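You operate a simulated robot arm through the tools that you are given. There is no shell and no other tool. Be economical: measure what you need, move in short steps, check, and stop when the job is done.

The job below is to be done with a simulated robot arm. You get a single attempt, and the scene is never put back.

TASK
Pack the wax tin, felt pad and brown block into the wooden box.
Fine: then slide the box back to within about two fingers' width of the yellow level; the glue tin stays out. Set down upright: felt pad.
Where things are to end (x, y in the base frame): wax tin within 40 mm of [930, -200]; brown block within 40 mm of [870, -320]; felt pad within 40 mm of [820, -260]; wooden box within 30 mm of [940, -290].

It is judged by the outcome, as a careful person would: the job done as asked, and still so three seconds after it is handed in. It fails if anything else is knocked over, pushed out of place, dropped, spilled or broken.

THE ROBOT
A 7-joint arm with a two-finger parallel gripper, fixed in place. Base frame: the origin is at the foot of the arm, x ahead of it, y to its left, z up; the work surface is at about z = 800. Lengths are in mm, angles in rad, forces in N, time in s.
Its first joint turns from -2.601 to 2.601 rad. Payload 3.43 kg.
The tool frame sits at the grasp point between the pads (the TCP): z along the fingers, y along the line on which they close. The tips reach 30 mm beyond it. The gripper opens to 94 mm. The fingers are 28 mm wide and 10 mm thick; the gripper's body (50 by 96 mm) begins 55 mm behind the TCP.
Orientation is told as [roll, pitch, yaw] about the base's x, y, z axes, in that order, counted from this pose: with the fingers straight down and closing along the base's y, the tool's x points along the base's -x, its y along +y and its z along -z.

THE INTERFACE
- The arm moves only by the tool arm_command. Its argument "rows" is a list of rows, each an object (a shift or turn left out is 0, a gripper value left out holds the last) with "slide": the shift along the base's x, y, z in cm, a list of three; "rotation": the turn, a rotation vector about the base's x, y, z in rad, a list of three; "grip": the finger opening in cm, from 0 to 9.4. In form: [{"slide": [dx, dy, dz], "rotation": [rx, ry, rz], "grip": grip}, ...]. A call has 1 to 12 rows; each row shifts and turns the commanded pose from where the row before left it. Each row takes 0.2 s and may step no farther than 50 mm and 0.15 rad from the row before; otherwise, or with a gripper value out of range, the whole call is refused. Where a pose cannot be reached the arm comes as near as it can. A force on the tool above 40 N (or 10 N above the force at the start of the call, whichever is more), or a blocked arm, ends the call early, and 0.2 s more pass. The fingers move at their own pace (about 45 mm/s each) and stop on an object; they squeeze with about 23 N. The grip force told is the motor's: it shows also when the fingers shut on nothing. Time passes only in rows, and 0.2 s behind the last, so rows that do not move let the fingers close. The reply holds the time, the measured pose of the TCP, the force on the tool along the base axes, the opening and the grip force, in the units named above and with some noise, with the torque about the TCP (base axes, N m) and any sound that the robot's microphone picked up.
- Cameras (640 x 400 px; columns grow to the right, rows downward): "scene" is fixed at [50.6, -649.3, 1387.2]; the picture's right is [0.10, -1.00, 0.00], its down [-0.65, -0.06, -0.76] and it looks along [0.75, 0.07, -0.65] (base axes); focal length 250 px, centre (320, 200). "wrist" rides on the gripper at [76, 14, -102] in the tool frame; the picture's right is [-0.18, 0.98, 0.00], its down [-0.75, -0.14, -0.64] and it looks along [-0.63, -0.12, 0.77] (tool axes); focal length 243 px, centre (320, 200). There is no depth. A picture from a camera that has moved, and an enlarged one, comes with that camera's place and axes in the base frame and with its lens.
- camera(camera): a new picture of that camera. It takes no simulated time.
- inspect(camera, box): a new picture of the part [left, top, right, bottom] of that camera's present view, enlarged. It takes no simulated time.
- sign_off(): hands the job in; it is judged then, once.

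Go step by step. Nothing tells you positions but the pictures and the camera data: compare them with the known pose of the tool, close in by small moves and look again before you grip or let go. The budget is 120 turns and 64 pictures, counting those below and the enlarged ones. Unless the task says otherwise, let go and move clear before handing in, and close with one line.

The tools are called after "Request:" as name(argument=value, ...) on one line, values as JSON. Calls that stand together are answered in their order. arm_command: Moves the arm, as the interface text tells. Its arguments: {"type":"object","properties":{"rows":{"type":"array","items":{"type":"object","properties":{"slide":{"type":"array","items":{"type":"number"}},"rotation":{"type":"array","items":{"type":"number"}},"grip":{"type":"number"}}}}},"required":["rows"]} The other tools are called the same way: camera (camera) takes a picture; inspect (camera, box) takes an enlarged picture of a part of a camera's view; sign_off () hands the job in.

At the start:

```text
time: 0.0
tcp_pos: [731.3, -663.5, 1182.5]
orientation: [0.0, 0.001, 0.001]
ft_force: [-0.1, 0.2, -0.3]
ft_torque: [0.01, 0.03, -0.02]
finger_gap: 94.0
gripper_force: 0.1
```

scene: 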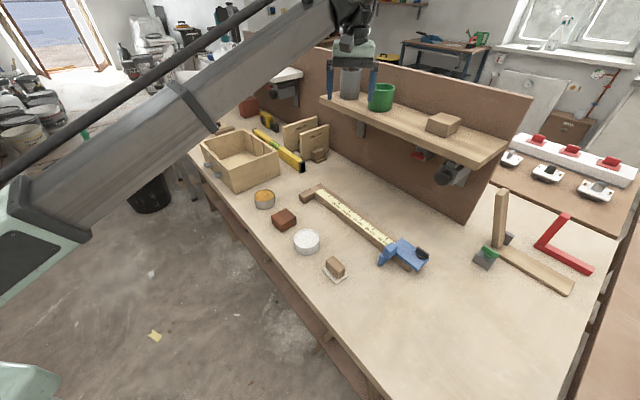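
wrist: 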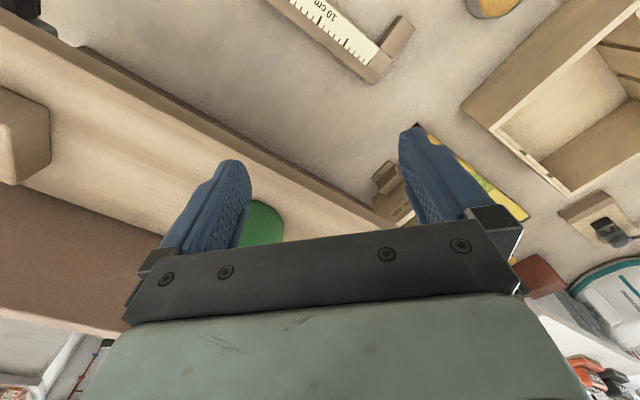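

I see the box at the left, with the tins and blocks in front of it. I'll enlarge the relevant parts first.

Request:
inspect(camera="scene", box=[180, 90, 340, 190])

Request:
inspect(camera="scene", box=[240, 180, 400, 280])

```text
4.00 times, centred on (260, 140) of scene
camera zoom: at [50.6, -649.3, 1387.2], right [0.1, -1.0, 0.0], down [-0.65, -0.06, -0.76], along [0.75, 0.07, -0.65], focal length 1002 px, centre (560, 440)
```

zoom: 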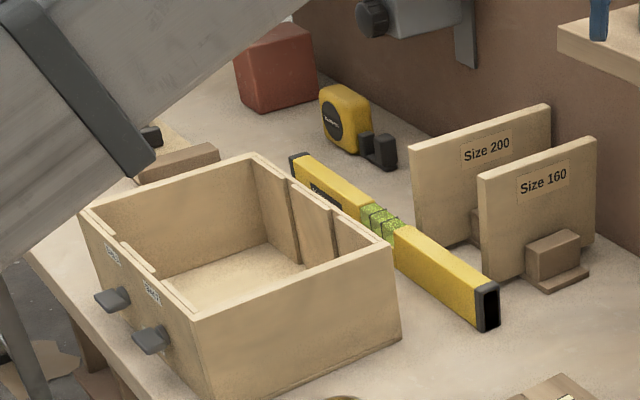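

```text
4.00 times, centred on (320, 230) of scene
camera zoom: at [50.6, -649.3, 1387.2], right [0.1, -1.0, 0.0], down [-0.65, -0.06, -0.76], along [0.75, 0.07, -0.65], focal length 1002 px, centre (320, 80)
```

zoom: 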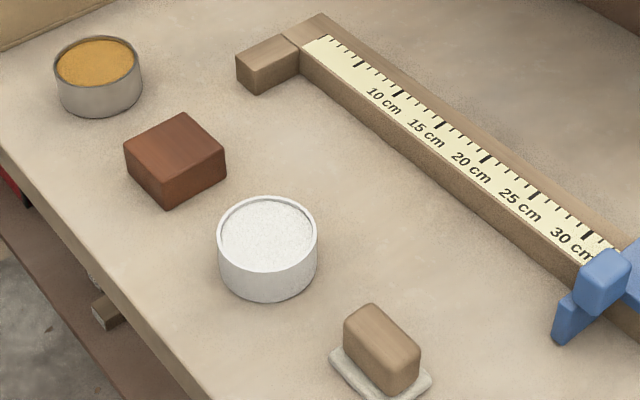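

The wax tin is near (682,-395), the brown block near (602,-479), the glue tin near (518,-566) and the felt pad near (441,-655). The box centre is roughly (918,-230), turned about 45°. I'll move high up to where the wrist camera can see the box and measure it better.

Request:
arm_command(rows=[{"slide": [-1.2, 4.5, 0]}, {"slide": [-1.2, 4.5, 0]}, {"slide": [-1.2, 4.5, 0]}, {"slide": [-1.2, 4.5, 0]}, {"slide": [-1.2, 4.5, 0]}, {"slide": [-1.2, 4.5, 0]}, {"slide": [-1.2, 4.5, 0]}, {"slide": [-1.2, 4.5, 0]}, {"slide": [-1.2, 4.5, 0]}, {"slide": [-1.2, 4.5, 0]}, {"slide": [-1.2, 4.5, 0]}])

Request:
camera(camera="wrist")

Request:
camera(camera="scene")

```text
time: 1.2
tcp_pos: [677.3, -453.5, 1173.3]
orientation: [-0.01, -0.016, 0.005]
ft_force: [3.9, 1.7, -3.6]
ft_torque: [-0.36, 0.05, -0.17]
finger_gap: 93.9
gripper_force: 0.0
out of reach, approached as far as the arm can: row 5
stopped in row 5: the force on the tool passed its limit at 46 N (the readings are from after the stop); the commanded pose is now the measured one
```

```text
59 pictures are left
camera wrist: at [599.6, -437.7, 1273.9], right [0.18, 0.98, -0.01], down [0.74, -0.13, 0.66], along [0.64, -0.12, -0.76], focal length 243 px, centre (320, 200)
```

wrist: 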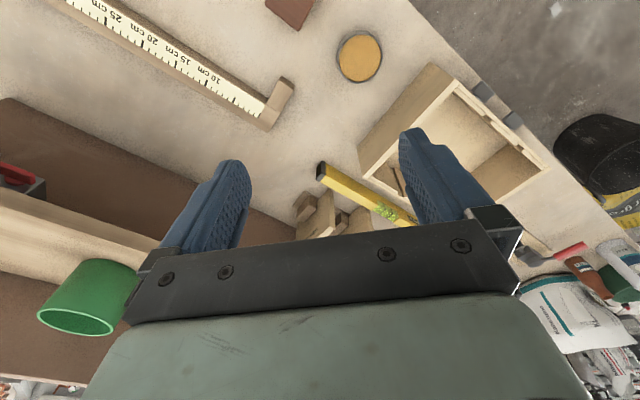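

```text
58 pictures are left
```

scene: 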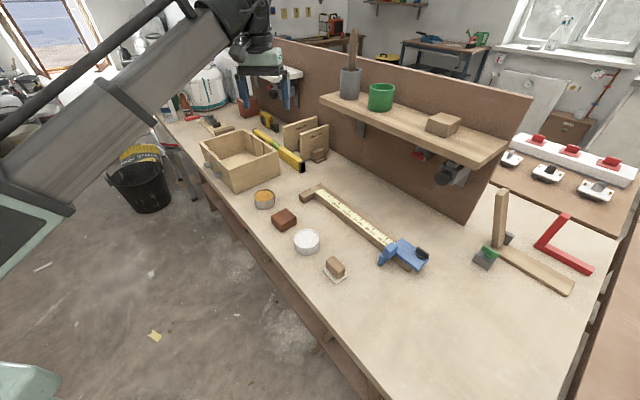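

The call stopped at 46 N near the edge of the arm's reach, and I see no contact. I'll go on slower and lower.

Request:
arm_command(rows=[{"slide": [-1, 1.5, -2]}, {"slide": [-1, 2.5, -2]}, {"slide": [-1, 3, -2]}, {"slide": [-1, 3, -2]}, {"slide": [-1, 3, -2]}, {"slide": [-1, 3, 0]}, {"slide": [-1, 3, 0]}, {"slide": [-1, 3, 0]}])

Request:
camera(camera="wrist")

```text
time: 3.0
tcp_pos: [596.5, -231.8, 1074.8]
orientation: [-0.011, -0.015, 0.004]
ft_force: [3.2, -6.6, -7.5]
ft_torque: [0.73, -0.1, 0.47]
finger_gap: 94.2
gripper_force: 0.1
```

```text
57 pictures are left
camera wrist: at [518.9, -217.6, 1175.3], right [0.18, 0.98, -0.01], down [0.74, -0.13, 0.66], along [0.64, -0.12, -0.75], focal length 243 px, centre (320, 200)
```

wrist: 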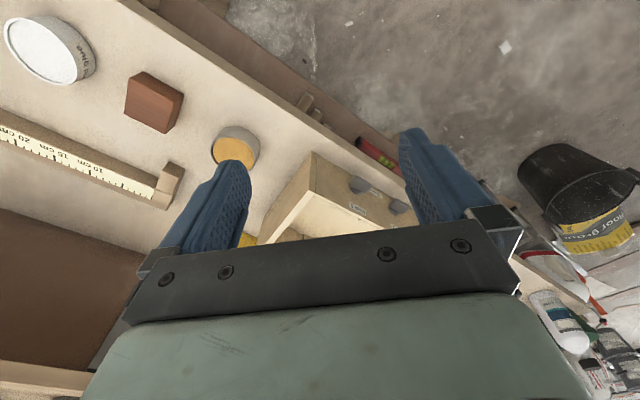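

The wrist camera sees best almost straight below itself. I'll level the tool and enlarge the box area.

Request:
arm_command(rows=[{"slide": [2.5, 0, 0], "rotation": [0.011, 0.015, -0.004]}, {"slide": [3.5, 0.5, 0]}, {"slide": [3.5, 0.5, 0]}, {"slide": [3.5, 0.5, 0]}, {"slide": [3.5, 0.5, 0]}, {"slide": [3, 0, 0]}, {"slide": [2, 0, 0]}, {"slide": [0, 0, 0]}])

Request:
inspect(camera="wrist", box=[160, 0, 560, 250])

```text
time: 4.8
tcp_pos: [812.6, -211.9, 1075.3]
orientation: [0.001, 0.0, 0.002]
ft_force: [0.1, 0.2, 0.2]
ft_torque: [-0.05, 0.0, -0.01]
finger_gap: 94.0
gripper_force: 0.0
```

```text
1.60 times, centred on (360, 125) of wrist
camera zoom: at [735.8, -198.8, 1176.8], right [0.18, 0.98, 0.0], down [0.75, -0.14, 0.64], along [0.63, -0.12, -0.77], focal length 388 px, centre (256, 320)
```

zoom: 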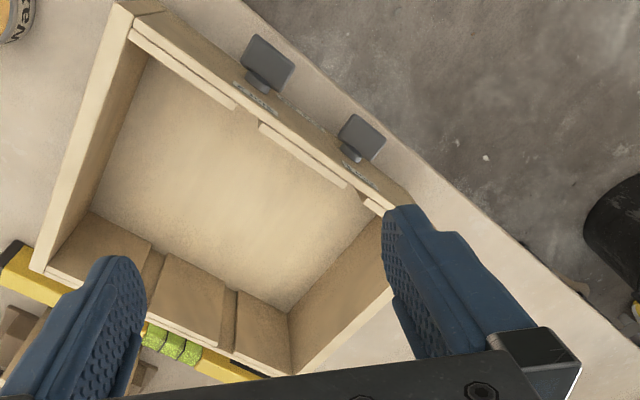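

The box is empty, with its centre near (887,-246) and its long axis at about 47°. I'll go above the felt pad first.

Request:
arm_command(rows=[{"slide": [-2, -2.4, -0.5]}, {"slide": [-3, -3.6, -0.5]}, {"slide": [-3.2, -3.8, -0.7]}, {"slide": [-3.2, -3.8, -0.7]}, {"slide": [-3.2, -3.8, -0.7]}, {"slide": [-3.2, -3.8, -0.7]}, {"slide": [-3.2, -3.8, -0.7]}, {"slide": [-3.2, -3.8, -0.7]}, {"slide": [-3.2, -3.8, -0.7]}, {"slide": [-3.2, -3.8, -0.7]}, {"slide": [-3.2, -3.8, -0.6]}, {"slide": [-2.5, -3.0, 0]}])

Request:
arm_command(rows=[{"slide": [-0.8, -0.6, 0]}, {"slide": [0, 0, 0]}])

Request:
camera(camera="wrist")

```text
refused: row 3 steps farther than a row can; nothing moved
```

```text
time: 5.4
tcp_pos: [803.6, -218.7, 1073.8]
orientation: [0.002, 0.0, 0.003]
ft_force: [-0.5, 0.0, 0.0]
ft_torque: [-0.01, 0.0, -0.01]
finger_gap: 94.0
gripper_force: 0.0
```

```text
55 pictures are left
camera wrist: at [727.7, -204.3, 1176.0], right [0.18, 0.98, 0.0], down [0.75, -0.14, 0.64], along [0.63, -0.12, -0.77], focal length 243 px, centre (320, 200)
```

wrist: 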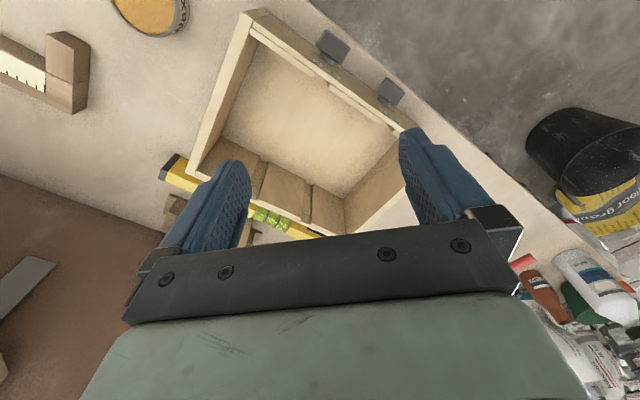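

One row was a hair too long. I'll resend with shorter steps.

Request:
arm_command(rows=[{"slide": [-2, -2.4, -0.4]}, {"slide": [-3, -3.6, -0.5]}, {"slide": [-3, -3.6, -0.5]}, {"slide": [-3, -3.6, -0.5]}, {"slide": [-3, -3.6, -0.5]}, {"slide": [-3, -3.6, -0.5]}, {"slide": [-3, -3.6, -0.5]}, {"slide": [-3, -3.6, -0.5]}, {"slide": [-3, -3.6, -0.5]}, {"slide": [-3, -3.6, -0.5]}, {"slide": [-3, -3.6, -0.5]}, {"slide": [-2.5, -3, -0.5]}])

Request:
arm_command(rows=[{"slide": [-1.3, -1.9, -1]}, {"slide": [0, 0, 0]}])

Request:
camera(camera="wrist")

```text
time: 8.0
tcp_pos: [459.5, -632.1, 1013.8]
orientation: [-0.001, -0.002, 0.002]
ft_force: [-0.2, -0.8, 0.5]
ft_torque: [0.01, -0.03, 0.03]
finger_gap: 94.0
gripper_force: 0.0
```

```text
time: 8.6
tcp_pos: [446.9, -650.8, 1004.1]
orientation: [0.003, 0.0, 0.001]
ft_force: [0.6, -0.7, 0.7]
ft_torque: [0.0, 0.0, 0.01]
finger_gap: 94.1
gripper_force: 0.1
```

```text
54 pictures are left
camera wrist: at [370.3, -636.9, 1106.3], right [0.18, 0.98, 0.0], down [0.75, -0.14, 0.64], along [0.63, -0.12, -0.77], focal length 243 px, centre (320, 200)
```

wrist: 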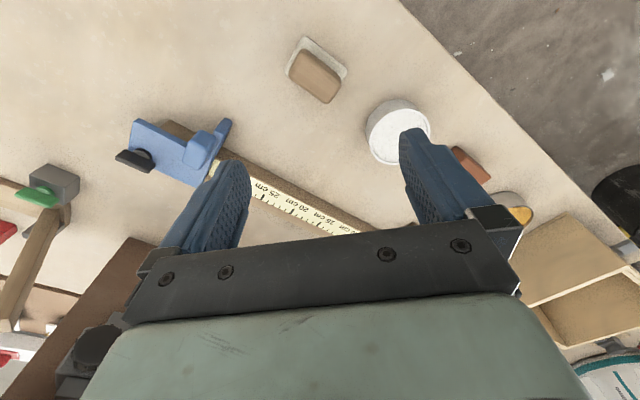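

The felt pad, wood grip up and felt down, is nearly beneath the tool. I'll enlarge it to find its yaw and size.

Request:
inspect(camera="wrist", box=[270, 20, 370, 120])

```text
4.00 times, centred on (320, 70) of wrist
camera zoom: at [370.3, -636.9, 1106.3], right [0.18, 0.98, 0.0], down [0.75, -0.14, 0.64], along [0.63, -0.12, -0.77], focal length 970 px, centre (320, 720)
```

zoom: 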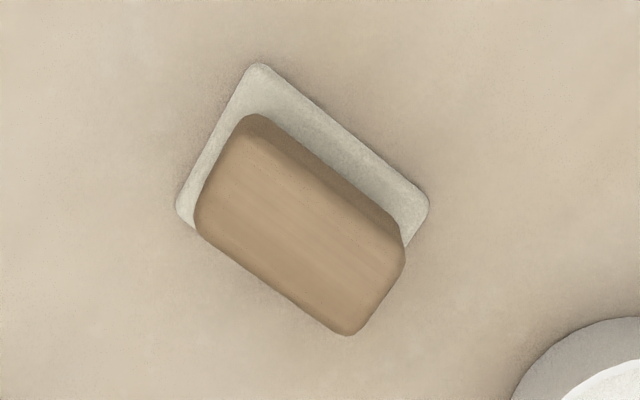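

The pad's base is about 60×45 mm, centred near (432,-653), with its long axis at about 44°, close to the box's angle. I'll turn the tool to match, come lower and check.

Request:
arm_command(rows=[{"slide": [-0.3, 0, -1], "rotation": [0, 0, -0.132]}, {"slide": [-0.3, 0, -1], "rotation": [0, 0, -0.132]}, {"slide": [-0.3, 0, -1], "rotation": [0, 0, -0.132]}, {"slide": [-0.3, 0, -1], "rotation": [0, 0, -0.132]}, {"slide": [-0.3, -0.1, -1], "rotation": [0, 0, -0.132]}, {"slide": [0, -0.1, -1], "rotation": [0, 0, -0.13]}, {"slide": [0, 0, -1]}, {"slide": [0, 0, 0]}])

Request:
camera(camera="wrist")

```text
time: 10.4
tcp_pos: [430.5, -652.6, 934.6]
orientation: [0.001, 0.0, -0.789]
ft_force: [-0.1, -0.8, -0.1]
ft_torque: [0.02, -0.01, 0.0]
finger_gap: 94.1
gripper_force: 0.0
```

```text
52 pictures are left
camera wrist: at [387.5, -588.6, 1035.9], right [0.83, 0.56, 0.0], down [0.43, -0.63, 0.64], along [0.36, -0.53, -0.77], focal length 243 px, centre (320, 200)
```

wrist: 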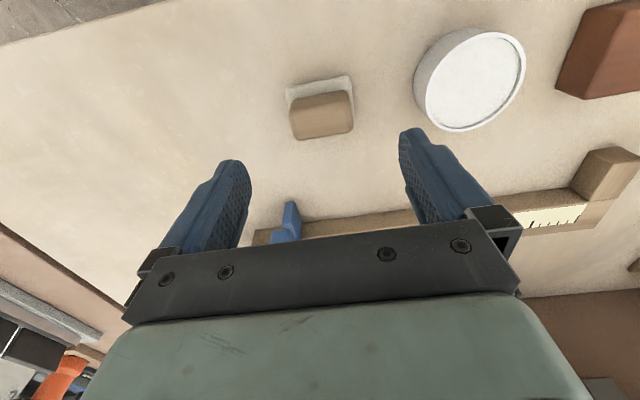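

It is aligned and centred between the fingers. I'll descend and grip.

Request:
arm_command(rows=[{"slide": [0, 0, -2.5]}, {"slide": [0, 0, -2.5]}, {"slide": [0, 0, -2]}, {"slide": [0, 0, -1.5]}, {"slide": [0, 0, 0]}])

Request:
inspect(camera="scene", box=[280, 210, 400, 290])

Request:
camera(camera="wrist")

```text
time: 11.6
tcp_pos: [429.6, -653.9, 849.1]
orientation: [0.001, 0.0, -0.789]
ft_force: [-0.2, -0.2, 0.4]
ft_torque: [0.0, 0.0, -0.02]
finger_gap: 93.8
gripper_force: 0.0
```

```text
5.00 times, centred on (340, 250) of scene
camera zoom: at [50.6, -649.3, 1387.2], right [0.1, -1.0, 0.0], down [-0.65, -0.06, -0.76], along [0.75, 0.07, -0.65], focal length 1253 px, centre (220, -50)
```

zoom: 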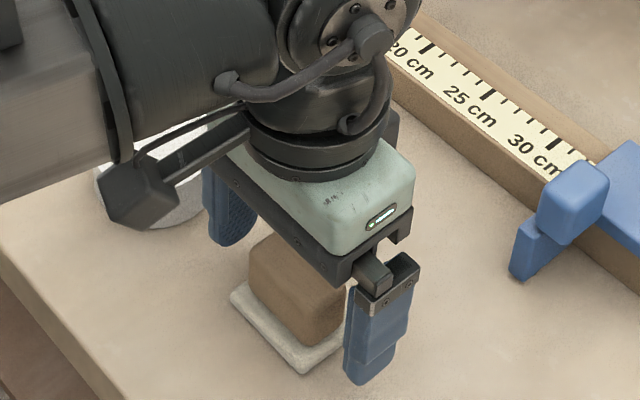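

```text
50 pictures are left
camera wrist: at [386.9, -590.0, 951.3], right [0.83, 0.56, 0.0], down [0.43, -0.63, 0.64], along [0.36, -0.53, -0.77], focal length 243 px, centre (320, 200)
```

wrist: 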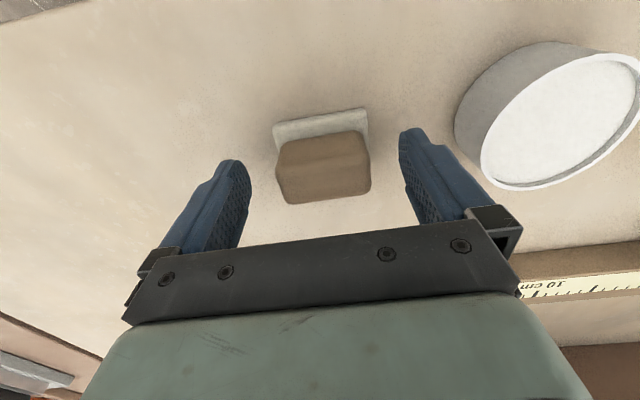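

Request:
arm_command(rows=[{"grip": 4}, {"grip": 3}, {"grip": 3}, {"grip": 3}, {"grip": 3}])

```text
time: 12.8
tcp_pos: [431.4, -653.0, 851.5]
orientation: [0.001, 0.0, -0.789]
ft_force: [-1.9, -1.2, 26.0]
ft_torque: [-0.16, 0.2, -0.01]
finger_gap: 51.3
gripper_force: 23.6
```

The fingers hold at 51 mm, with some upward reaction. I'll lift a little and look.

Request:
arm_command(rows=[{"slide": [0, 0, 0.5]}, {"slide": [0, 0, 0.5]}, {"slide": [0, 0, 1]}, {"slide": [0, 0, 1.5]}, {"slide": [0, 0, 0]}])

Request:
camera(camera="wrist")

Request:
inspect(camera="scene", box=[280, 210, 400, 290])

```text
time: 14.0
tcp_pos: [430.8, -653.4, 885.4]
orientation: [0.002, -0.001, -0.788]
ft_force: [0.0, -0.8, -0.4]
ft_torque: [0.02, 0.0, 0.03]
finger_gap: 51.1
gripper_force: 22.8
```

```text
49 pictures are left
camera wrist: at [387.0, -588.9, 987.0], right [0.83, 0.56, 0.0], down [0.43, -0.63, 0.64], along [0.36, -0.53, -0.77], focal length 243 px, centre (320, 200)
```

wrist: 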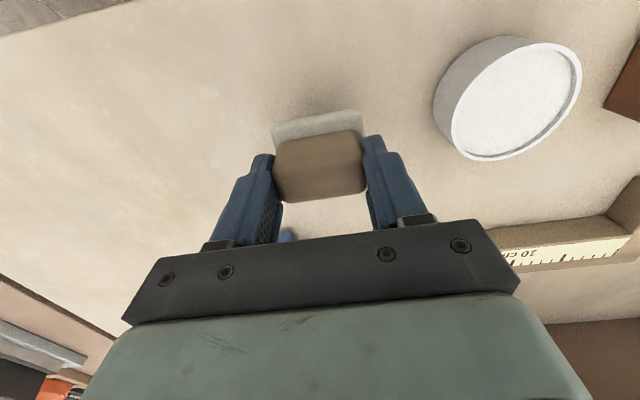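

```text
5.00 times, centred on (340, 250) of scene
camera zoom: at [50.6, -649.3, 1387.2], right [0.1, -1.0, 0.0], down [-0.65, -0.06, -0.76], along [0.75, 0.07, -0.65], focal length 1253 px, centre (220, -50)
```

zoom: 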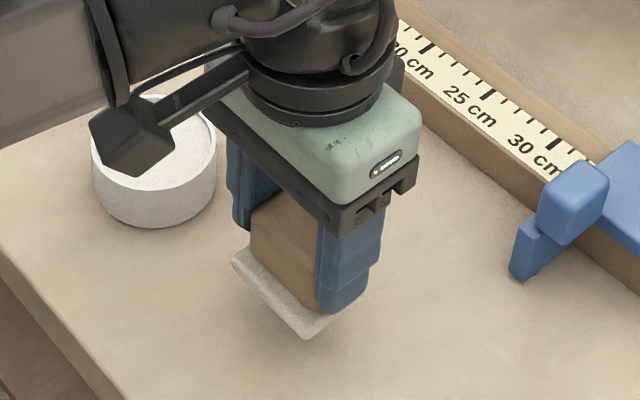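

The pad is held level, with its underside about 51 mm below the TCP. I'll raise it and carry it toward the box.

Request:
arm_command(rows=[{"slide": [0, 0, 3]}, {"slide": [0, 0, 4]}, {"slide": [1, 1, 4]}, {"slide": [2, 2, 1]}, {"slide": [3, 3.3, 0]}, {"slide": [3.1, 3.4, 0]}, {"slide": [3.1, 3.4, 0]}, {"slide": [3.1, 3.4, 0]}, {"slide": [3.1, 3.4, 0]}, {"slide": [3.1, 3.4, 0]}, {"slide": [3.1, 3.4, 0]}, {"slide": [2.5, 2.7, 0]}])

Request:
arm_command(rows=[{"slide": [2.8, 3, 0]}, {"slide": [2.8, 3, 0]}, {"slide": [2.5, 2.7, 0]}, {"slide": [0, 0, 0]}])

Request:
camera(camera="wrist")

```text
time: 16.6
tcp_pos: [703.1, -359.1, 1004.7]
orientation: [0.001, -0.002, -0.789]
ft_force: [-0.4, -0.2, 0.0]
ft_torque: [-0.04, -0.02, 0.0]
finger_gap: 51.1
gripper_force: 23.7
```

```text
time: 17.6
tcp_pos: [783.0, -270.7, 1003.9]
orientation: [0.002, 0.0, -0.788]
ft_force: [1.5, 0.1, -0.1]
ft_torque: [0.0, 0.02, -0.01]
finger_gap: 51.3
gripper_force: 22.9
```

```text
47 pictures are left
camera wrist: at [739.5, -206.7, 1105.2], right [0.83, 0.56, 0.0], down [0.43, -0.63, 0.64], along [0.36, -0.53, -0.77], focal length 243 px, centre (320, 200)
```

wrist: 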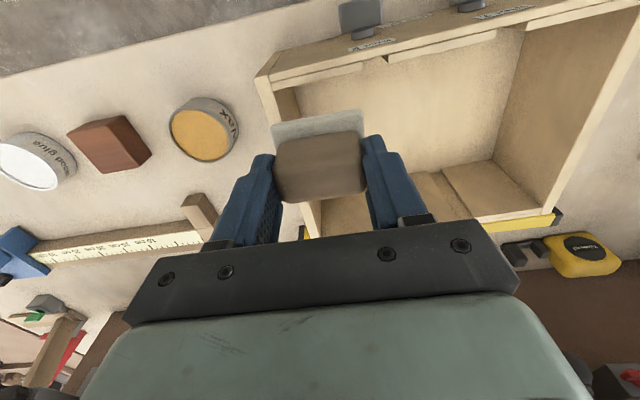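

Request:
inspect(camera="wrist", box=[240, 0, 640, 250])

```text
1.60 times, centred on (440, 125) of wrist
camera zoom: at [739.5, -206.7, 1105.2], right [0.83, 0.56, 0.0], down [0.43, -0.63, 0.64], along [0.36, -0.53, -0.77], focal length 388 px, centre (128, 320)
```

zoom: 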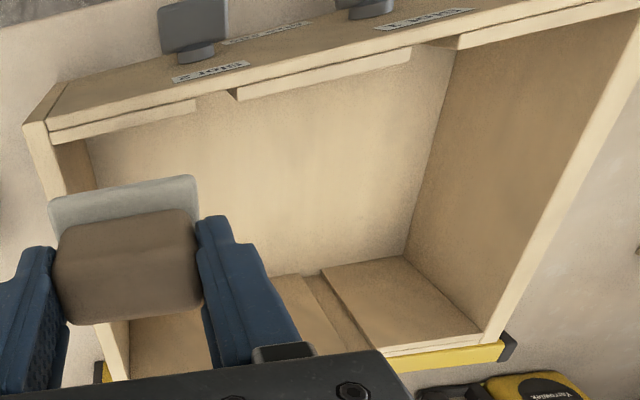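

I take the box centre as (888.5,-246.5), its angle as 46.5° and its rim at z≈908. The felt pad goes in at TCP (808,-239). I'll move above that point and go down partway.

Request:
arm_command(rows=[{"slide": [1.3, 1.6, 0], "rotation": [0, 0, 0.03]}, {"slide": [1.2, 1.5, 0]}, {"slide": [0, 0, -1]}, {"slide": [0, 0, 0]}])

Request:
camera(camera="wrist")

Request:
inspect(camera="scene", box=[190, 110, 310, 190])

```text
time: 18.6
tcp_pos: [809.4, -240.7, 994.0]
orientation: [0.003, -0.001, -0.76]
ft_force: [0.4, 1.7, -0.9]
ft_torque: [0.02, -0.01, 0.02]
finger_gap: 51.1
gripper_force: 22.9
```

```text
45 pictures are left
camera wrist: at [762.8, -177.8, 1095.6], right [0.81, 0.59, 0.0], down [0.45, -0.62, 0.64], along [0.38, -0.52, -0.77], focal length 243 px, centre (320, 200)
```

wrist: 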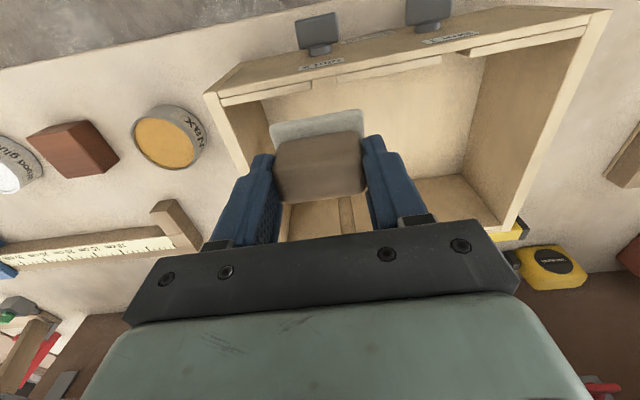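

```text
5.00 times, centred on (250, 150) of scene
camera zoom: at [50.6, -649.3, 1387.2], right [0.1, -1.0, 0.0], down [-0.65, -0.06, -0.76], along [0.75, 0.07, -0.65], focal length 1253 px, centre (670, 450)
```

zoom: 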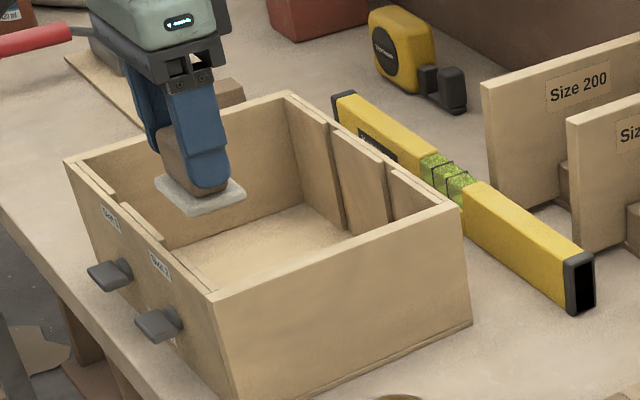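

The pad hangs level over the box's near corner area, clear of the walls. I'll lower it into the box.

Request:
arm_command(rows=[{"slide": [0, 0, -2]}, {"slide": [0, 0, -3]}, {"slide": [0, 0, -3]}, {"slide": [0, 0, -2.5]}, {"slide": [0, 0, -1.2]}, {"slide": [0, 0, -0.5]}, {"slide": [0, 0, 0]}])

Request:
arm_command(rows=[{"slide": [0, 0, -0.3]}, {"slide": [0, 0, 0]}])

Request:
camera(camera="wrist")

```text
time: 20.2
tcp_pos: [807.6, -240.5, 870.5]
orientation: [0.002, 0.0, -0.76]
ft_force: [-0.1, 0.1, -0.3]
ft_torque: [0.02, 0.01, 0.03]
finger_gap: 51.2
gripper_force: 23.0
```

```text
time: 20.8
tcp_pos: [808.0, -240.0, 868.2]
orientation: [0.002, -0.001, -0.759]
ft_force: [0.0, 0.7, 0.4]
ft_torque: [0.01, -0.01, 0.0]
finger_gap: 51.3
gripper_force: 22.9
```

```text
43 pictures are left
camera wrist: at [762.6, -178.3, 970.9], right [0.81, 0.59, 0.0], down [0.45, -0.62, 0.64], along [0.38, -0.52, -0.77], focal length 243 px, centre (320, 200)
```

wrist: 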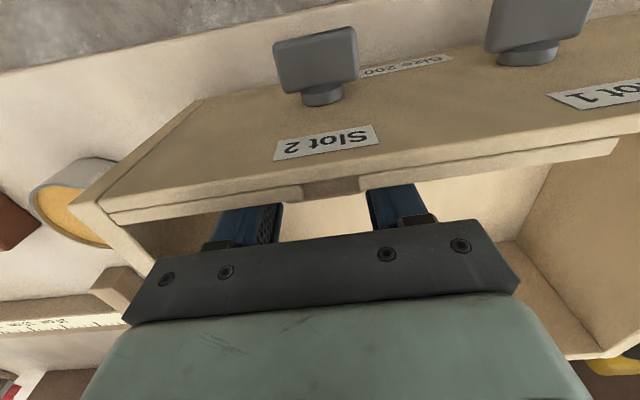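

No contact yet. I'll continue in small steps.

Request:
arm_command(rows=[{"slide": [0, 0, -0.3]}, {"slide": [0, 0, -0.1]}, {"slide": [0, 0, 0]}])

Request:
arm_command(rows=[{"slide": [0, 0, -0.2]}, {"slide": [0, 0, 0]}])

Request:
arm_command(rows=[{"slide": [0, 0, -0.2]}, {"slide": [0, 0, 0]}])

```text
time: 21.6
tcp_pos: [809.3, -240.1, 864.9]
orientation: [0.002, 0.001, -0.76]
ft_force: [0.2, 0.3, -1.2]
ft_torque: [0.0, -0.01, 0.0]
finger_gap: 51.1
gripper_force: 23.4
```

```text
time: 22.2
tcp_pos: [808.1, -240.4, 862.9]
orientation: [0.0, 0.0, -0.76]
ft_force: [-0.2, 0.5, -0.3]
ft_torque: [-0.03, -0.01, -0.02]
finger_gap: 51.3
gripper_force: 23.0
```

```text
time: 22.8
tcp_pos: [808.5, -241.1, 861.1]
orientation: [0.001, -0.001, -0.761]
ft_force: [0.3, 0.4, -0.2]
ft_torque: [0.01, 0.0, -0.02]
finger_gap: 51.2
gripper_force: 22.5
```

Request:
arm_command(rows=[{"slide": [0, 0, -0.2]}, {"slide": [0, 0, 0]}])

Request:
arm_command(rows=[{"slide": [0, 0, -0.2]}, {"slide": [0, 0, 0]}])

```text
time: 23.4
tcp_pos: [809.1, -240.7, 859.7]
orientation: [0.0, -0.001, -0.759]
ft_force: [-0.6, 0.1, -1.1]
ft_torque: [-0.03, -0.04, -0.04]
finger_gap: 51.0
gripper_force: 22.9
```

```text
time: 24.0
tcp_pos: [808.7, -240.2, 858.8]
orientation: [0.002, -0.001, -0.758]
ft_force: [-0.9, -0.1, -1.2]
ft_torque: [-0.01, 0.02, -0.03]
finger_gap: 51.0
gripper_force: 22.6
```

Request:
arm_command(rows=[{"slide": [0, 0, -0.2]}, {"slide": [0, 0, 0]}])

Request:
arm_command(rows=[{"slide": [0, 0, -0.1]}, {"slide": [0, 0, 0]}])

```text
time: 24.6
tcp_pos: [807.4, -241.2, 856.9]
orientation: [0.001, -0.003, -0.756]
ft_force: [-1.9, 3.6, 32.3]
ft_torque: [0.04, 0.2, 0.02]
finger_gap: 50.9
gripper_force: 23.2
```

```text
time: 25.1
tcp_pos: [807.3, -239.5, 856.9]
orientation: [0.003, -0.002, -0.756]
ft_force: [-3.2, 1.3, 15.3]
ft_torque: [-0.01, 0.24, -0.01]
finger_gap: 51.3
gripper_force: 22.7
stopped in row 2: the force on the tool passed its limit at 43 N (the readings are from after the stop); the commanded pose is now the measured one
```

It is seated on the floor of the box. I'll open just enough and lift out.

Request:
arm_command(rows=[{"grip": 6.6}, {"grip": 6.6}, {"slide": [0, 0, 0.3]}, {"slide": [0, 0, 1]}, {"slide": [0, 0, 2]}, {"slide": [0, 0, 4]}, {"slide": [0, 0, 4]}, {"slide": [0, 0, 2]}, {"slide": [0, 0, 0]}])

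Request:
camera(camera="wrist")

```text
time: 27.1
tcp_pos: [809.3, -241.0, 989.8]
orientation: [0.001, -0.001, -0.759]
ft_force: [-0.2, 0.3, -0.3]
ft_torque: [0.03, 0.0, -0.02]
finger_gap: 66.1
gripper_force: 0.1
```

```text
42 pictures are left
camera wrist: at [762.5, -178.9, 1091.1], right [0.81, 0.59, 0.0], down [0.45, -0.62, 0.64], along [0.38, -0.52, -0.77], focal length 243 px, centre (320, 200)
```

wrist: 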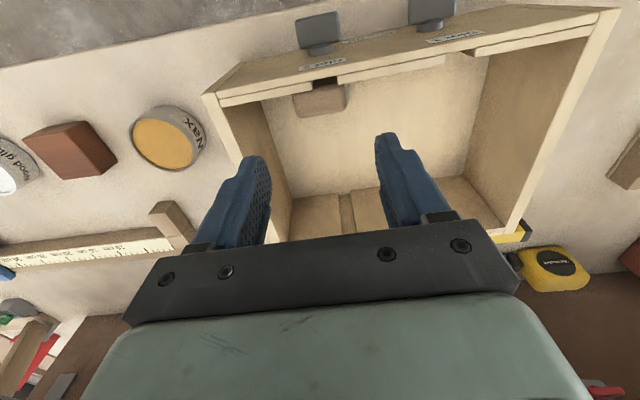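

The felt pad stands upright inside the box. Next I'll go above the brown block near (598,-478).

Request:
arm_command(rows=[{"slide": [-1.5, -1.7, 0], "grip": 9.4}, {"slide": [-2.8, -3.2, 0]}, {"slide": [-3, -3.4, 0]}, {"slide": [-3, -3.4, 0]}, {"slide": [-3, -3.4, 0]}, {"slide": [-3, -3.4, -1]}, {"slide": [-2.8, -3.2, -1.5]}, {"slide": [-2, -2, -1.5]}, {"slide": [0, 0, 0]}])

Request:
camera(camera="wrist")

```text
time: 29.1
tcp_pos: [597.2, -478.9, 946.9]
orientation: [0.004, -0.002, -0.758]
ft_force: [-0.2, -0.3, -0.2]
ft_torque: [-0.01, 0.02, -0.02]
finger_gap: 94.1
gripper_force: 0.0
```

```text
41 pictures are left
camera wrist: at [551.4, -416.2, 1049.0], right [0.81, 0.59, 0.0], down [0.45, -0.62, 0.64], along [0.38, -0.52, -0.77], focal length 243 px, centre (320, 200)
```

wrist: 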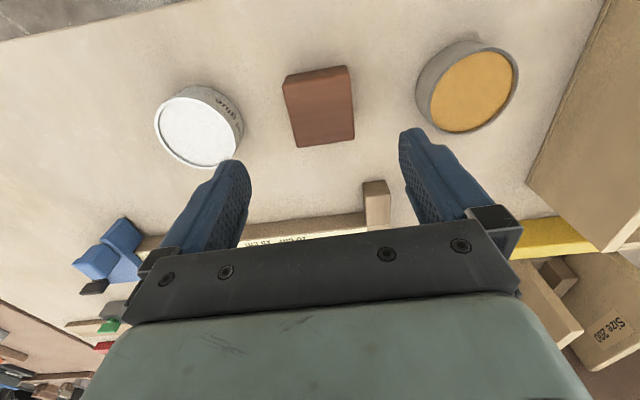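

Request:
inspect(camera="wrist", box=[240, 50, 400, 150])

```text
4.00 times, centred on (320, 100) of wrist
camera zoom: at [551.4, -416.2, 1049.0], right [0.81, 0.59, 0.0], down [0.45, -0.62, 0.64], along [0.38, -0.52, -0.77], focal length 970 px, centre (320, 600)
```

zoom: 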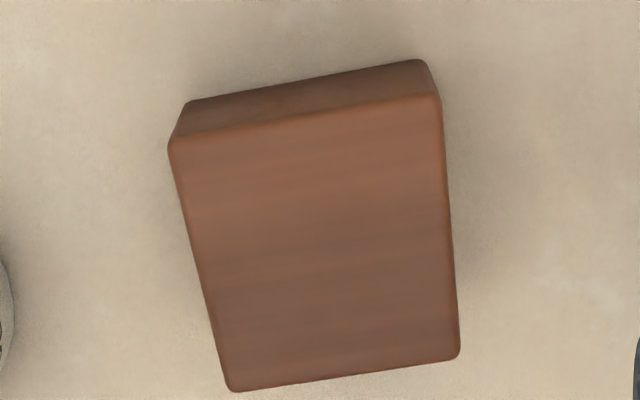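

The block is about 57 mm square and 35 mm high, centred at (598.4,-480.2) at 45°. I'll correct the position, descend and grip it.

Request:
arm_command(rows=[{"slide": [0.1, -0.1, -2], "rotation": [0, 0, -0.025]}, {"slide": [0, 0, -3]}, {"slide": [0, 0, -2.7]}, {"slide": [0, 0, -2]}, {"slide": [0, 0, 0]}, {"grip": 5}, {"grip": 4.5}, {"grip": 4.5}, {"grip": 4.5}, {"grip": 4.5}])

Request:
arm_command(rows=[{"slide": [0, 0, 1]}, {"slide": [0, 0, 2]}, {"slide": [0, 0, 1]}, {"slide": [0, 0, 0]}])

Request:
inspect(camera="scene", box=[240, 170, 360, 250])

```text
time: 31.3
tcp_pos: [599.7, -477.8, 852.6]
orientation: [0.002, -0.003, -0.784]
ft_force: [0.6, 0.2, 0.0]
ft_torque: [-0.04, 0.0, 0.02]
finger_gap: 57.0
gripper_force: 23.1
```

```text
time: 32.3
tcp_pos: [599.6, -478.5, 891.7]
orientation: [0.002, -0.001, -0.783]
ft_force: [0.7, -0.4, -1.0]
ft_torque: [0.01, -0.01, -0.03]
finger_gap: 57.2
gripper_force: 23.3
```

```text
5.00 times, centred on (300, 210) of scene
camera zoom: at [50.6, -649.3, 1387.2], right [0.1, -1.0, 0.0], down [-0.65, -0.06, -0.76], along [0.75, 0.07, -0.65], focal length 1253 px, centre (420, 150)
```

zoom: 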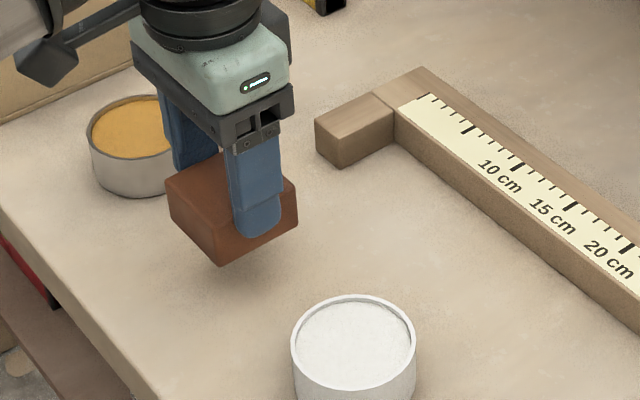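

Held. I'll raise it and carry it to above (852,-296) in the box.

Request:
arm_command(rows=[{"slide": [0, 0, 4]}, {"slide": [0, 0, 4]}, {"slide": [1.5, 1, 2]}, {"slide": [3, 2.2, 0]}, {"slide": [3.8, 2.8, 0]}, {"slide": [3.8, 2.8, 0], "rotation": [0, 0, 0.025]}, {"slide": [3.8, 2.8, 0]}, {"slide": [3.8, 2.8, 0]}, {"slide": [3.2, 2.3, 0]}, {"slide": [2.4, 1.6, 0]}, {"slide": [0, 0, 0]}])

Request:
camera(camera="wrist")

```text
time: 34.7
tcp_pos: [851.9, -296.7, 990.8]
orientation: [0.004, -0.001, -0.761]
ft_force: [-0.9, 0.6, -0.5]
ft_torque: [0.0, 0.04, -0.02]
finger_gap: 57.1
gripper_force: 22.4
```

```text
38 pictures are left
camera wrist: at [805.6, -234.7, 1092.3], right [0.81, 0.59, 0.0], down [0.45, -0.62, 0.64], along [0.38, -0.52, -0.77], focal length 243 px, centre (320, 200)
```

wrist: 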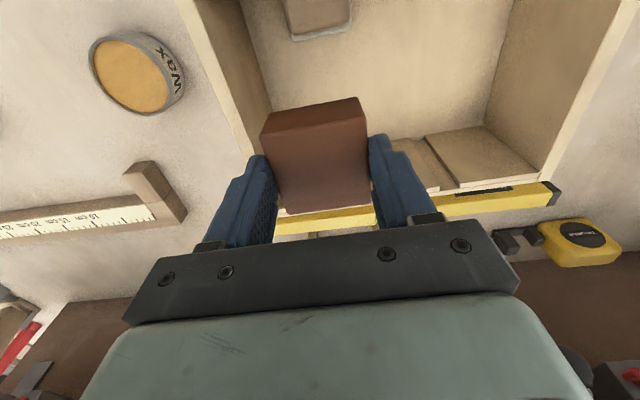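

Alignment is good: the felt is clear on the front side and the walls are clear. I'll lower the block.

Request:
arm_command(rows=[{"slide": [0, 0, -2]}, {"slide": [0, 0, -3]}, {"slide": [0, 0, -3]}, {"slide": [0, 0, -2.5]}, {"slide": [0, 0, -1.5]}, {"slide": [0, 0, -0.7]}, {"slide": [0, 0, 0]}])

Request:
arm_command(rows=[{"slide": [0, 0, -0.2]}, {"slide": [0, 0, 0]}])

Request:
arm_command(rows=[{"slide": [0, 0, -0.2]}, {"slide": [0, 0, 0]}])

```text
time: 36.3
tcp_pos: [851.3, -294.9, 863.8]
orientation: [0.003, -0.001, -0.759]
ft_force: [0.3, -0.6, -1.2]
ft_torque: [-0.03, 0.0, -0.02]
finger_gap: 57.2
gripper_force: 22.9
```

```text
time: 36.9
tcp_pos: [852.0, -295.8, 863.5]
orientation: [0.001, -0.001, -0.757]
ft_force: [0.1, 0.1, -0.3]
ft_torque: [0.01, 0.01, -0.01]
finger_gap: 57.3
gripper_force: 23.1
```

```text
time: 37.5
tcp_pos: [850.2, -296.4, 860.7]
orientation: [0.003, -0.003, -0.759]
ft_force: [-1.2, 0.6, -0.3]
ft_torque: [-0.01, -0.01, -0.04]
finger_gap: 57.1
gripper_force: 23.0
```

Request:
arm_command(rows=[{"slide": [0, 0, -0.2]}, {"slide": [0, 0, 0]}])

Request:
arm_command(rows=[{"slide": [0, 0, -0.15]}, {"slide": [0, 0, 0]}])

```text
time: 38.1
tcp_pos: [853.0, -296.5, 858.0]
orientation: [0.001, -0.003, -0.758]
ft_force: [0.5, 0.0, -0.9]
ft_torque: [0.02, 0.01, 0.02]
finger_gap: 56.9
gripper_force: 22.8
```

```text
time: 38.7
tcp_pos: [852.3, -296.9, 857.8]
orientation: [0.001, -0.002, -0.757]
ft_force: [-0.8, -0.9, -0.8]
ft_torque: [0.03, 0.0, -0.02]
finger_gap: 57.1
gripper_force: 22.7
```

Request:
arm_command(rows=[{"slide": [0, 0, -0.15]}, {"slide": [0, 0, 0]}])

Request:
arm_command(rows=[{"slide": [0, 0, -0.15]}, {"slide": [0, 0, 0]}])

```text
time: 39.3
tcp_pos: [851.1, -296.1, 856.7]
orientation: [0.004, -0.004, -0.758]
ft_force: [3.8, -1.3, 15.5]
ft_torque: [-0.08, 0.06, 0.01]
finger_gap: 56.9
gripper_force: 23.2
```

```text
time: 39.9
tcp_pos: [851.7, -295.5, 855.6]
orientation: [0.001, -0.002, -0.758]
ft_force: [4.2, -2.1, 21.4]
ft_torque: [-0.08, -0.1, 0.0]
finger_gap: 57.2
gripper_force: 23.3
```

The block is seated. I'll open a little and lift out.

Request:
arm_command(rows=[{"slide": [0, 0, 0.1], "grip": 6.8}, {"grip": 6.8}, {"slide": [0, 0, 0.5]}, {"slide": [0, 0, 1]}, {"slide": [0, 0, 2]}, {"slide": [0, 0, 4]}, {"slide": [0, 0, 4]}, {"slide": [0, 0, 2]}, {"slide": [0, 0, 0]}])

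Request:
arm_command(rows=[{"slide": [-1.2, -0.7, 0], "grip": 9.4}, {"slide": [-3, -1.7, 0]}, {"slide": [-4, -2.3, 0]}, {"slide": [-4, -2.3, -1]}, {"slide": [-3, -1.7, -1.5]}, {"slide": [-1.8, -1.2, -1.5]}, {"slide": [0, 0, 0]}])

Request:
camera(camera="wrist")

Request:
inspect(camera="scene", box=[190, 110, 310, 190])

```text
time: 41.9
tcp_pos: [852.3, -297.2, 990.6]
orientation: [0.002, -0.001, -0.757]
ft_force: [-0.5, 0.9, 0.1]
ft_torque: [0.02, 0.01, -0.03]
finger_gap: 68.1
gripper_force: 0.0
```

```text
time: 43.5
tcp_pos: [679.9, -393.7, 949.9]
orientation: [0.003, -0.002, -0.758]
ft_force: [-0.6, -0.7, -0.6]
ft_torque: [0.03, -0.02, -0.01]
finger_gap: 94.2
gripper_force: 0.1
```

```text
37 pictures are left
camera wrist: at [635.2, -331.4, 1051.7], right [0.81, 0.59, 0.0], down [0.45, -0.62, 0.64], along [0.38, -0.52, -0.77], focal length 243 px, centre (320, 200)
```

wrist: 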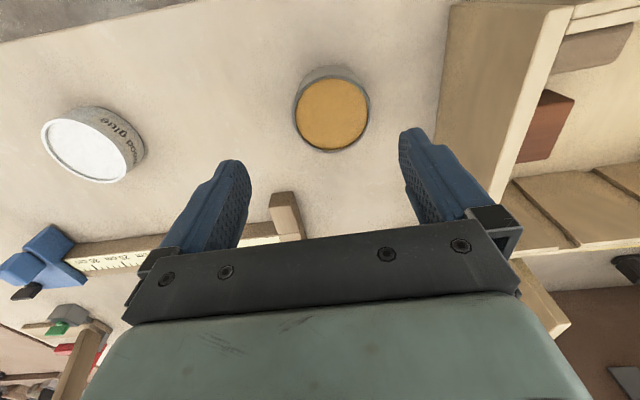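

```text
5.00 times, centred on (250, 150) of scene
camera zoom: at [50.6, -649.3, 1387.2], right [0.1, -1.0, 0.0], down [-0.65, -0.06, -0.76], along [0.75, 0.07, -0.65], focal length 1253 px, centre (670, 450)
```

zoom: 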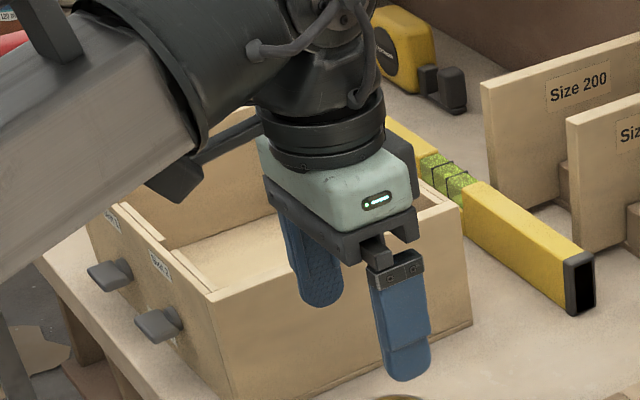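

The felt and block are in the box. I'll enlarge the wax tin below the gripper.

Request:
inspect(camera="wrist", box=[250, 50, 410, 150])

```text
4.00 times, centred on (330, 100) of wrist
camera zoom: at [635.2, -331.4, 1051.7], right [0.81, 0.59, 0.0], down [0.45, -0.62, 0.64], along [0.38, -0.52, -0.77], focal length 970 px, centre (280, 600)
```

zoom: 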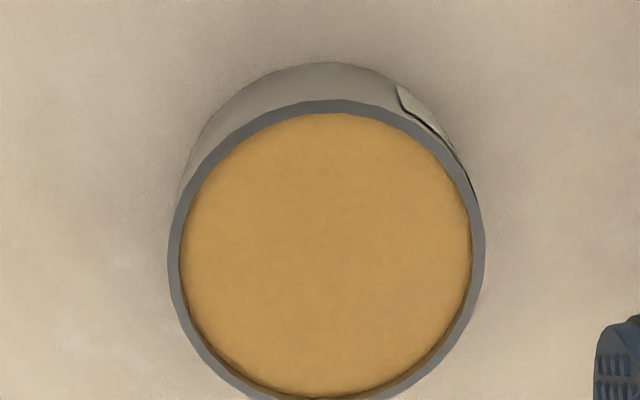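

The wax tin is about 71 mm across and 35 mm tall, centred near (690.5,-390.5). I'll shift over it, go partway down and check.

Request:
arm_command(rows=[{"slide": [1.05, 0.3, -1]}, {"slide": [0, 0, -3]}, {"slide": [0, 0, -2]}, {"slide": [0, 0, 0]}])

Request:
camera(camera="wrist")

```text
time: 44.5
tcp_pos: [691.7, -389.1, 888.5]
orientation: [0.002, -0.003, -0.757]
ft_force: [-0.2, -0.2, -0.6]
ft_torque: [-0.02, 0.03, -0.02]
finger_gap: 93.7
gripper_force: 0.0
```

```text
34 pictures are left
camera wrist: at [646.4, -328.3, 991.0], right [0.81, 0.59, 0.0], down [0.45, -0.62, 0.64], along [0.38, -0.52, -0.77], focal length 243 px, centre (320, 200)
```

wrist: 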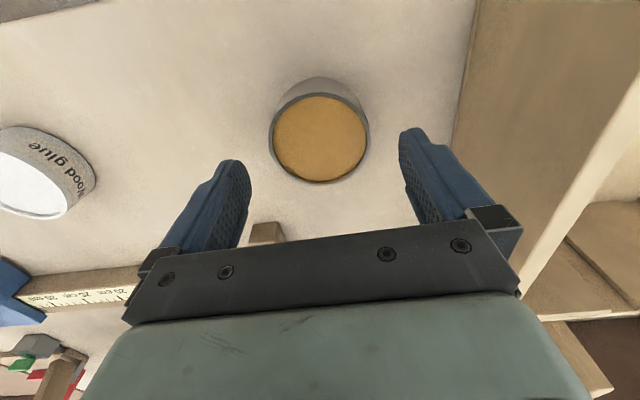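

Request:
arm_command(rows=[{"slide": [-0.3, 0.27, -1]}, {"slide": [0, 0, -2]}, {"slide": [0, 0, -0.85]}, {"slide": [0, 0, 0]}, {"grip": 7}, {"grip": 6}, {"grip": 6}, {"grip": 6}, {"grip": 6}])

Request:
arm_command(rows=[{"slide": [0, 0, 0.5]}, {"slide": [0, 0, 1]}, {"slide": [0, 0, 1.5]}, {"slide": [0, 0, 1]}, {"slide": [0, 0, 0]}])

Request:
camera(camera="wrist")

```text
time: 46.5
tcp_pos: [688.5, -386.3, 850.0]
orientation: [0.002, -0.003, -0.758]
ft_force: [-0.1, 0.3, -0.9]
ft_torque: [-0.02, 0.06, -0.02]
finger_gap: 70.9
gripper_force: 22.6
```

```text
time: 47.7
tcp_pos: [689.6, -388.6, 890.7]
orientation: [0.002, -0.003, -0.759]
ft_force: [0.4, -0.7, -1.3]
ft_torque: [-0.01, -0.01, -0.03]
finger_gap: 71.2
gripper_force: 22.8
```

```text
33 pictures are left
camera wrist: at [643.7, -325.9, 993.4], right [0.81, 0.59, 0.0], down [0.45, -0.62, 0.64], along [0.38, -0.52, -0.77], focal length 243 px, centre (320, 200)
```

wrist: 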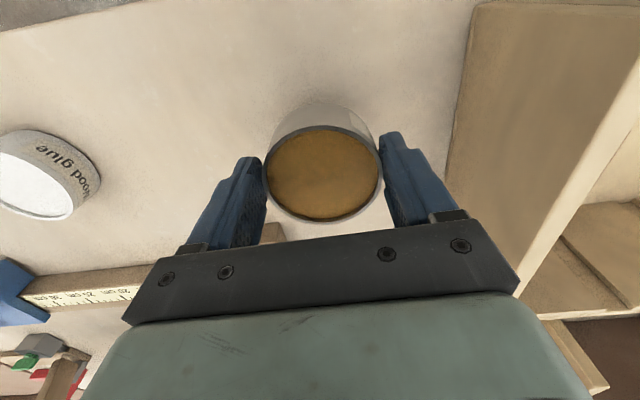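

The tin is held level and centred. I'll raise it and carry it to (895,-173).

Request:
arm_command(rows=[{"slide": [0, 0, 3]}, {"slide": [0, 0, 4]}, {"slide": [1, 1, 3]}, {"slide": [2, 2.1, 0.5]}, {"slide": [3, 3.2, 0]}, {"slide": [3, 3.2, 0]}, {"slide": [3, 3.2, 0]}, {"slide": [3, 3.2, 0]}, {"slide": [2.8, 3, 0]}, {"slide": [1.7, 1.7, 0]}, {"slide": [1, 1, 0]}, {"slide": [0, 0, 0]}])

Request:
camera(camera="wrist")

Request:
inspect(camera="scene", box=[190, 110, 310, 190])

```text
time: 50.3
tcp_pos: [894.3, -173.5, 994.0]
orientation: [0.002, -0.002, -0.757]
ft_force: [0.1, -0.3, -0.7]
ft_torque: [0.05, 0.02, 0.01]
finger_gap: 71.2
gripper_force: 22.9
```

```text
32 pictures are left
camera wrist: at [848.6, -111.1, 1096.8], right [0.81, 0.59, 0.0], down [0.45, -0.62, 0.64], along [0.38, -0.52, -0.77], focal length 243 px, centre (320, 200)
```

wrist: 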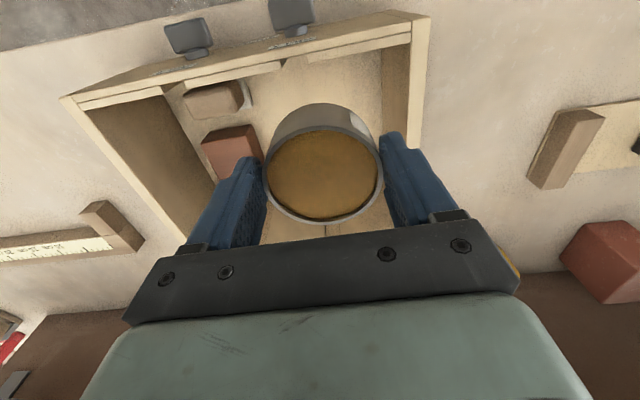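

```text
5.00 times, centred on (250, 150) of scene
camera zoom: at [50.6, -649.3, 1387.2], right [0.1, -1.0, 0.0], down [-0.65, -0.06, -0.76], along [0.75, 0.07, -0.65], focal length 1253 px, centre (670, 450)
```

zoom: 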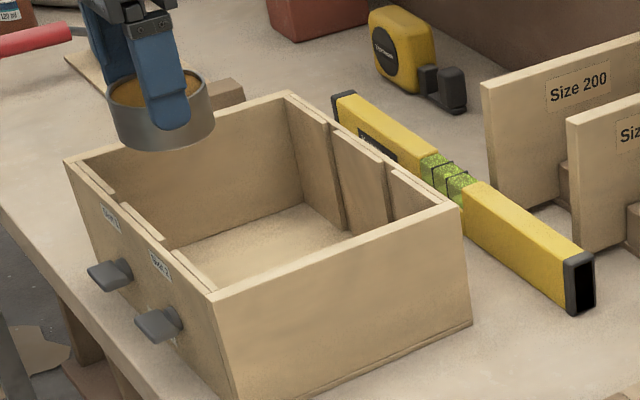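

The tin is above its slot at the far end of the box, level. I'll lower it.

Request:
arm_command(rows=[{"slide": [0, 0, -2]}, {"slide": [0, 0, -3]}, {"slide": [0, 0, -3]}, {"slide": [0, 0, -2.5]}, {"slide": [0, 0, -1.7]}, {"slide": [0, 0, -1]}, {"slide": [0, 0, 0]}])

Request:
arm_command(rows=[{"slide": [0, 0, -0.2]}, {"slide": [0, 0, 0]}])

Request:
arm_command(rows=[{"slide": [0, 0, -0.15]}, {"slide": [0, 0, 0]}])

```text
time: 51.9
tcp_pos: [894.0, -172.1, 863.5]
orientation: [0.002, -0.001, -0.756]
ft_force: [-0.6, 0.2, -2.0]
ft_torque: [-0.01, 0.0, -0.02]
finger_gap: 70.9
gripper_force: 23.2
```

```text
time: 52.5
tcp_pos: [893.7, -172.0, 862.9]
orientation: [0.0, -0.003, -0.758]
ft_force: [0.2, 0.9, -0.3]
ft_torque: [-0.03, 0.0, 0.04]
finger_gap: 71.0
gripper_force: 23.2
```

```text
time: 53.1
tcp_pos: [894.8, -173.3, 861.4]
orientation: [0.002, -0.003, -0.757]
ft_force: [0.3, 0.2, -1.8]
ft_torque: [-0.04, -0.02, -0.02]
finger_gap: 71.1
gripper_force: 23.2
```

Request:
arm_command(rows=[{"slide": [0, 0, -0.3]}, {"slide": [0, 0, 0]}])

Request:
arm_command(rows=[{"slide": [0, 0, -0.15]}, {"slide": [0, 0, 0]}])

Request:
arm_command(rows=[{"slide": [0, 0, -0.15]}, {"slide": [0, 0, 0]}])

```text
time: 53.7
tcp_pos: [894.2, -173.1, 856.9]
orientation: [0.004, 0.0, -0.757]
ft_force: [0.0, -0.1, -1.4]
ft_torque: [0.02, 0.05, 0.0]
finger_gap: 71.0
gripper_force: 22.4
```

```text
time: 54.3
tcp_pos: [893.6, -173.1, 857.6]
orientation: [0.002, -0.001, -0.758]
ft_force: [0.6, 0.6, 11.2]
ft_torque: [-0.25, 0.25, 0.0]
finger_gap: 71.1
gripper_force: 23.1
```

```text
time: 54.9
tcp_pos: [894.9, -172.1, 853.9]
orientation: [0.003, -0.004, -0.757]
ft_force: [1.7, -1.5, 20.3]
ft_torque: [-0.35, -0.09, 0.01]
finger_gap: 71.3
gripper_force: 22.9
```

The tin is seated. I'll release it and lift out.

Request:
arm_command(rows=[{"slide": [0, 0, 0.1], "grip": 8.2}, {"grip": 8.2}, {"slide": [0, 0, 0.5]}, {"slide": [0, 0, 1]}, {"slide": [0, 0, 2]}, {"slide": [0, 0, 4]}, {"slide": [0, 0, 4]}, {"slide": [0, 0, 3]}, {"slide": [0, 0, 0]}])

Request:
camera(camera="wrist")

```text
time: 56.9
tcp_pos: [895.4, -172.1, 1002.0]
orientation: [0.002, -0.003, -0.757]
ft_force: [0.1, 0.0, 0.4]
ft_torque: [0.01, 0.0, -0.01]
finger_gap: 82.2
gripper_force: 0.1
```

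```text
30 pictures are left
camera wrist: at [849.3, -109.8, 1103.9], right [0.81, 0.59, 0.0], down [0.45, -0.62, 0.64], along [0.38, -0.52, -0.77], focal length 243 px, centre (320, 200)
```

wrist: 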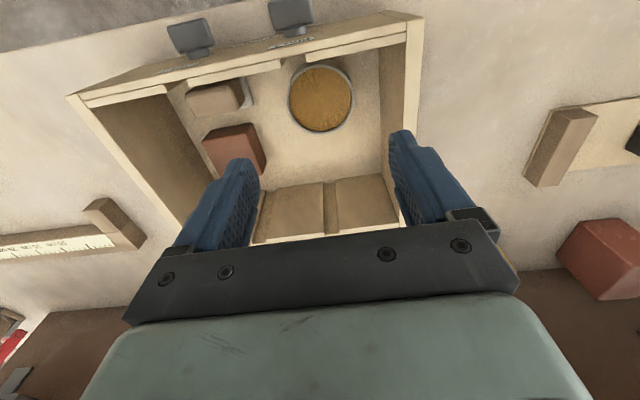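

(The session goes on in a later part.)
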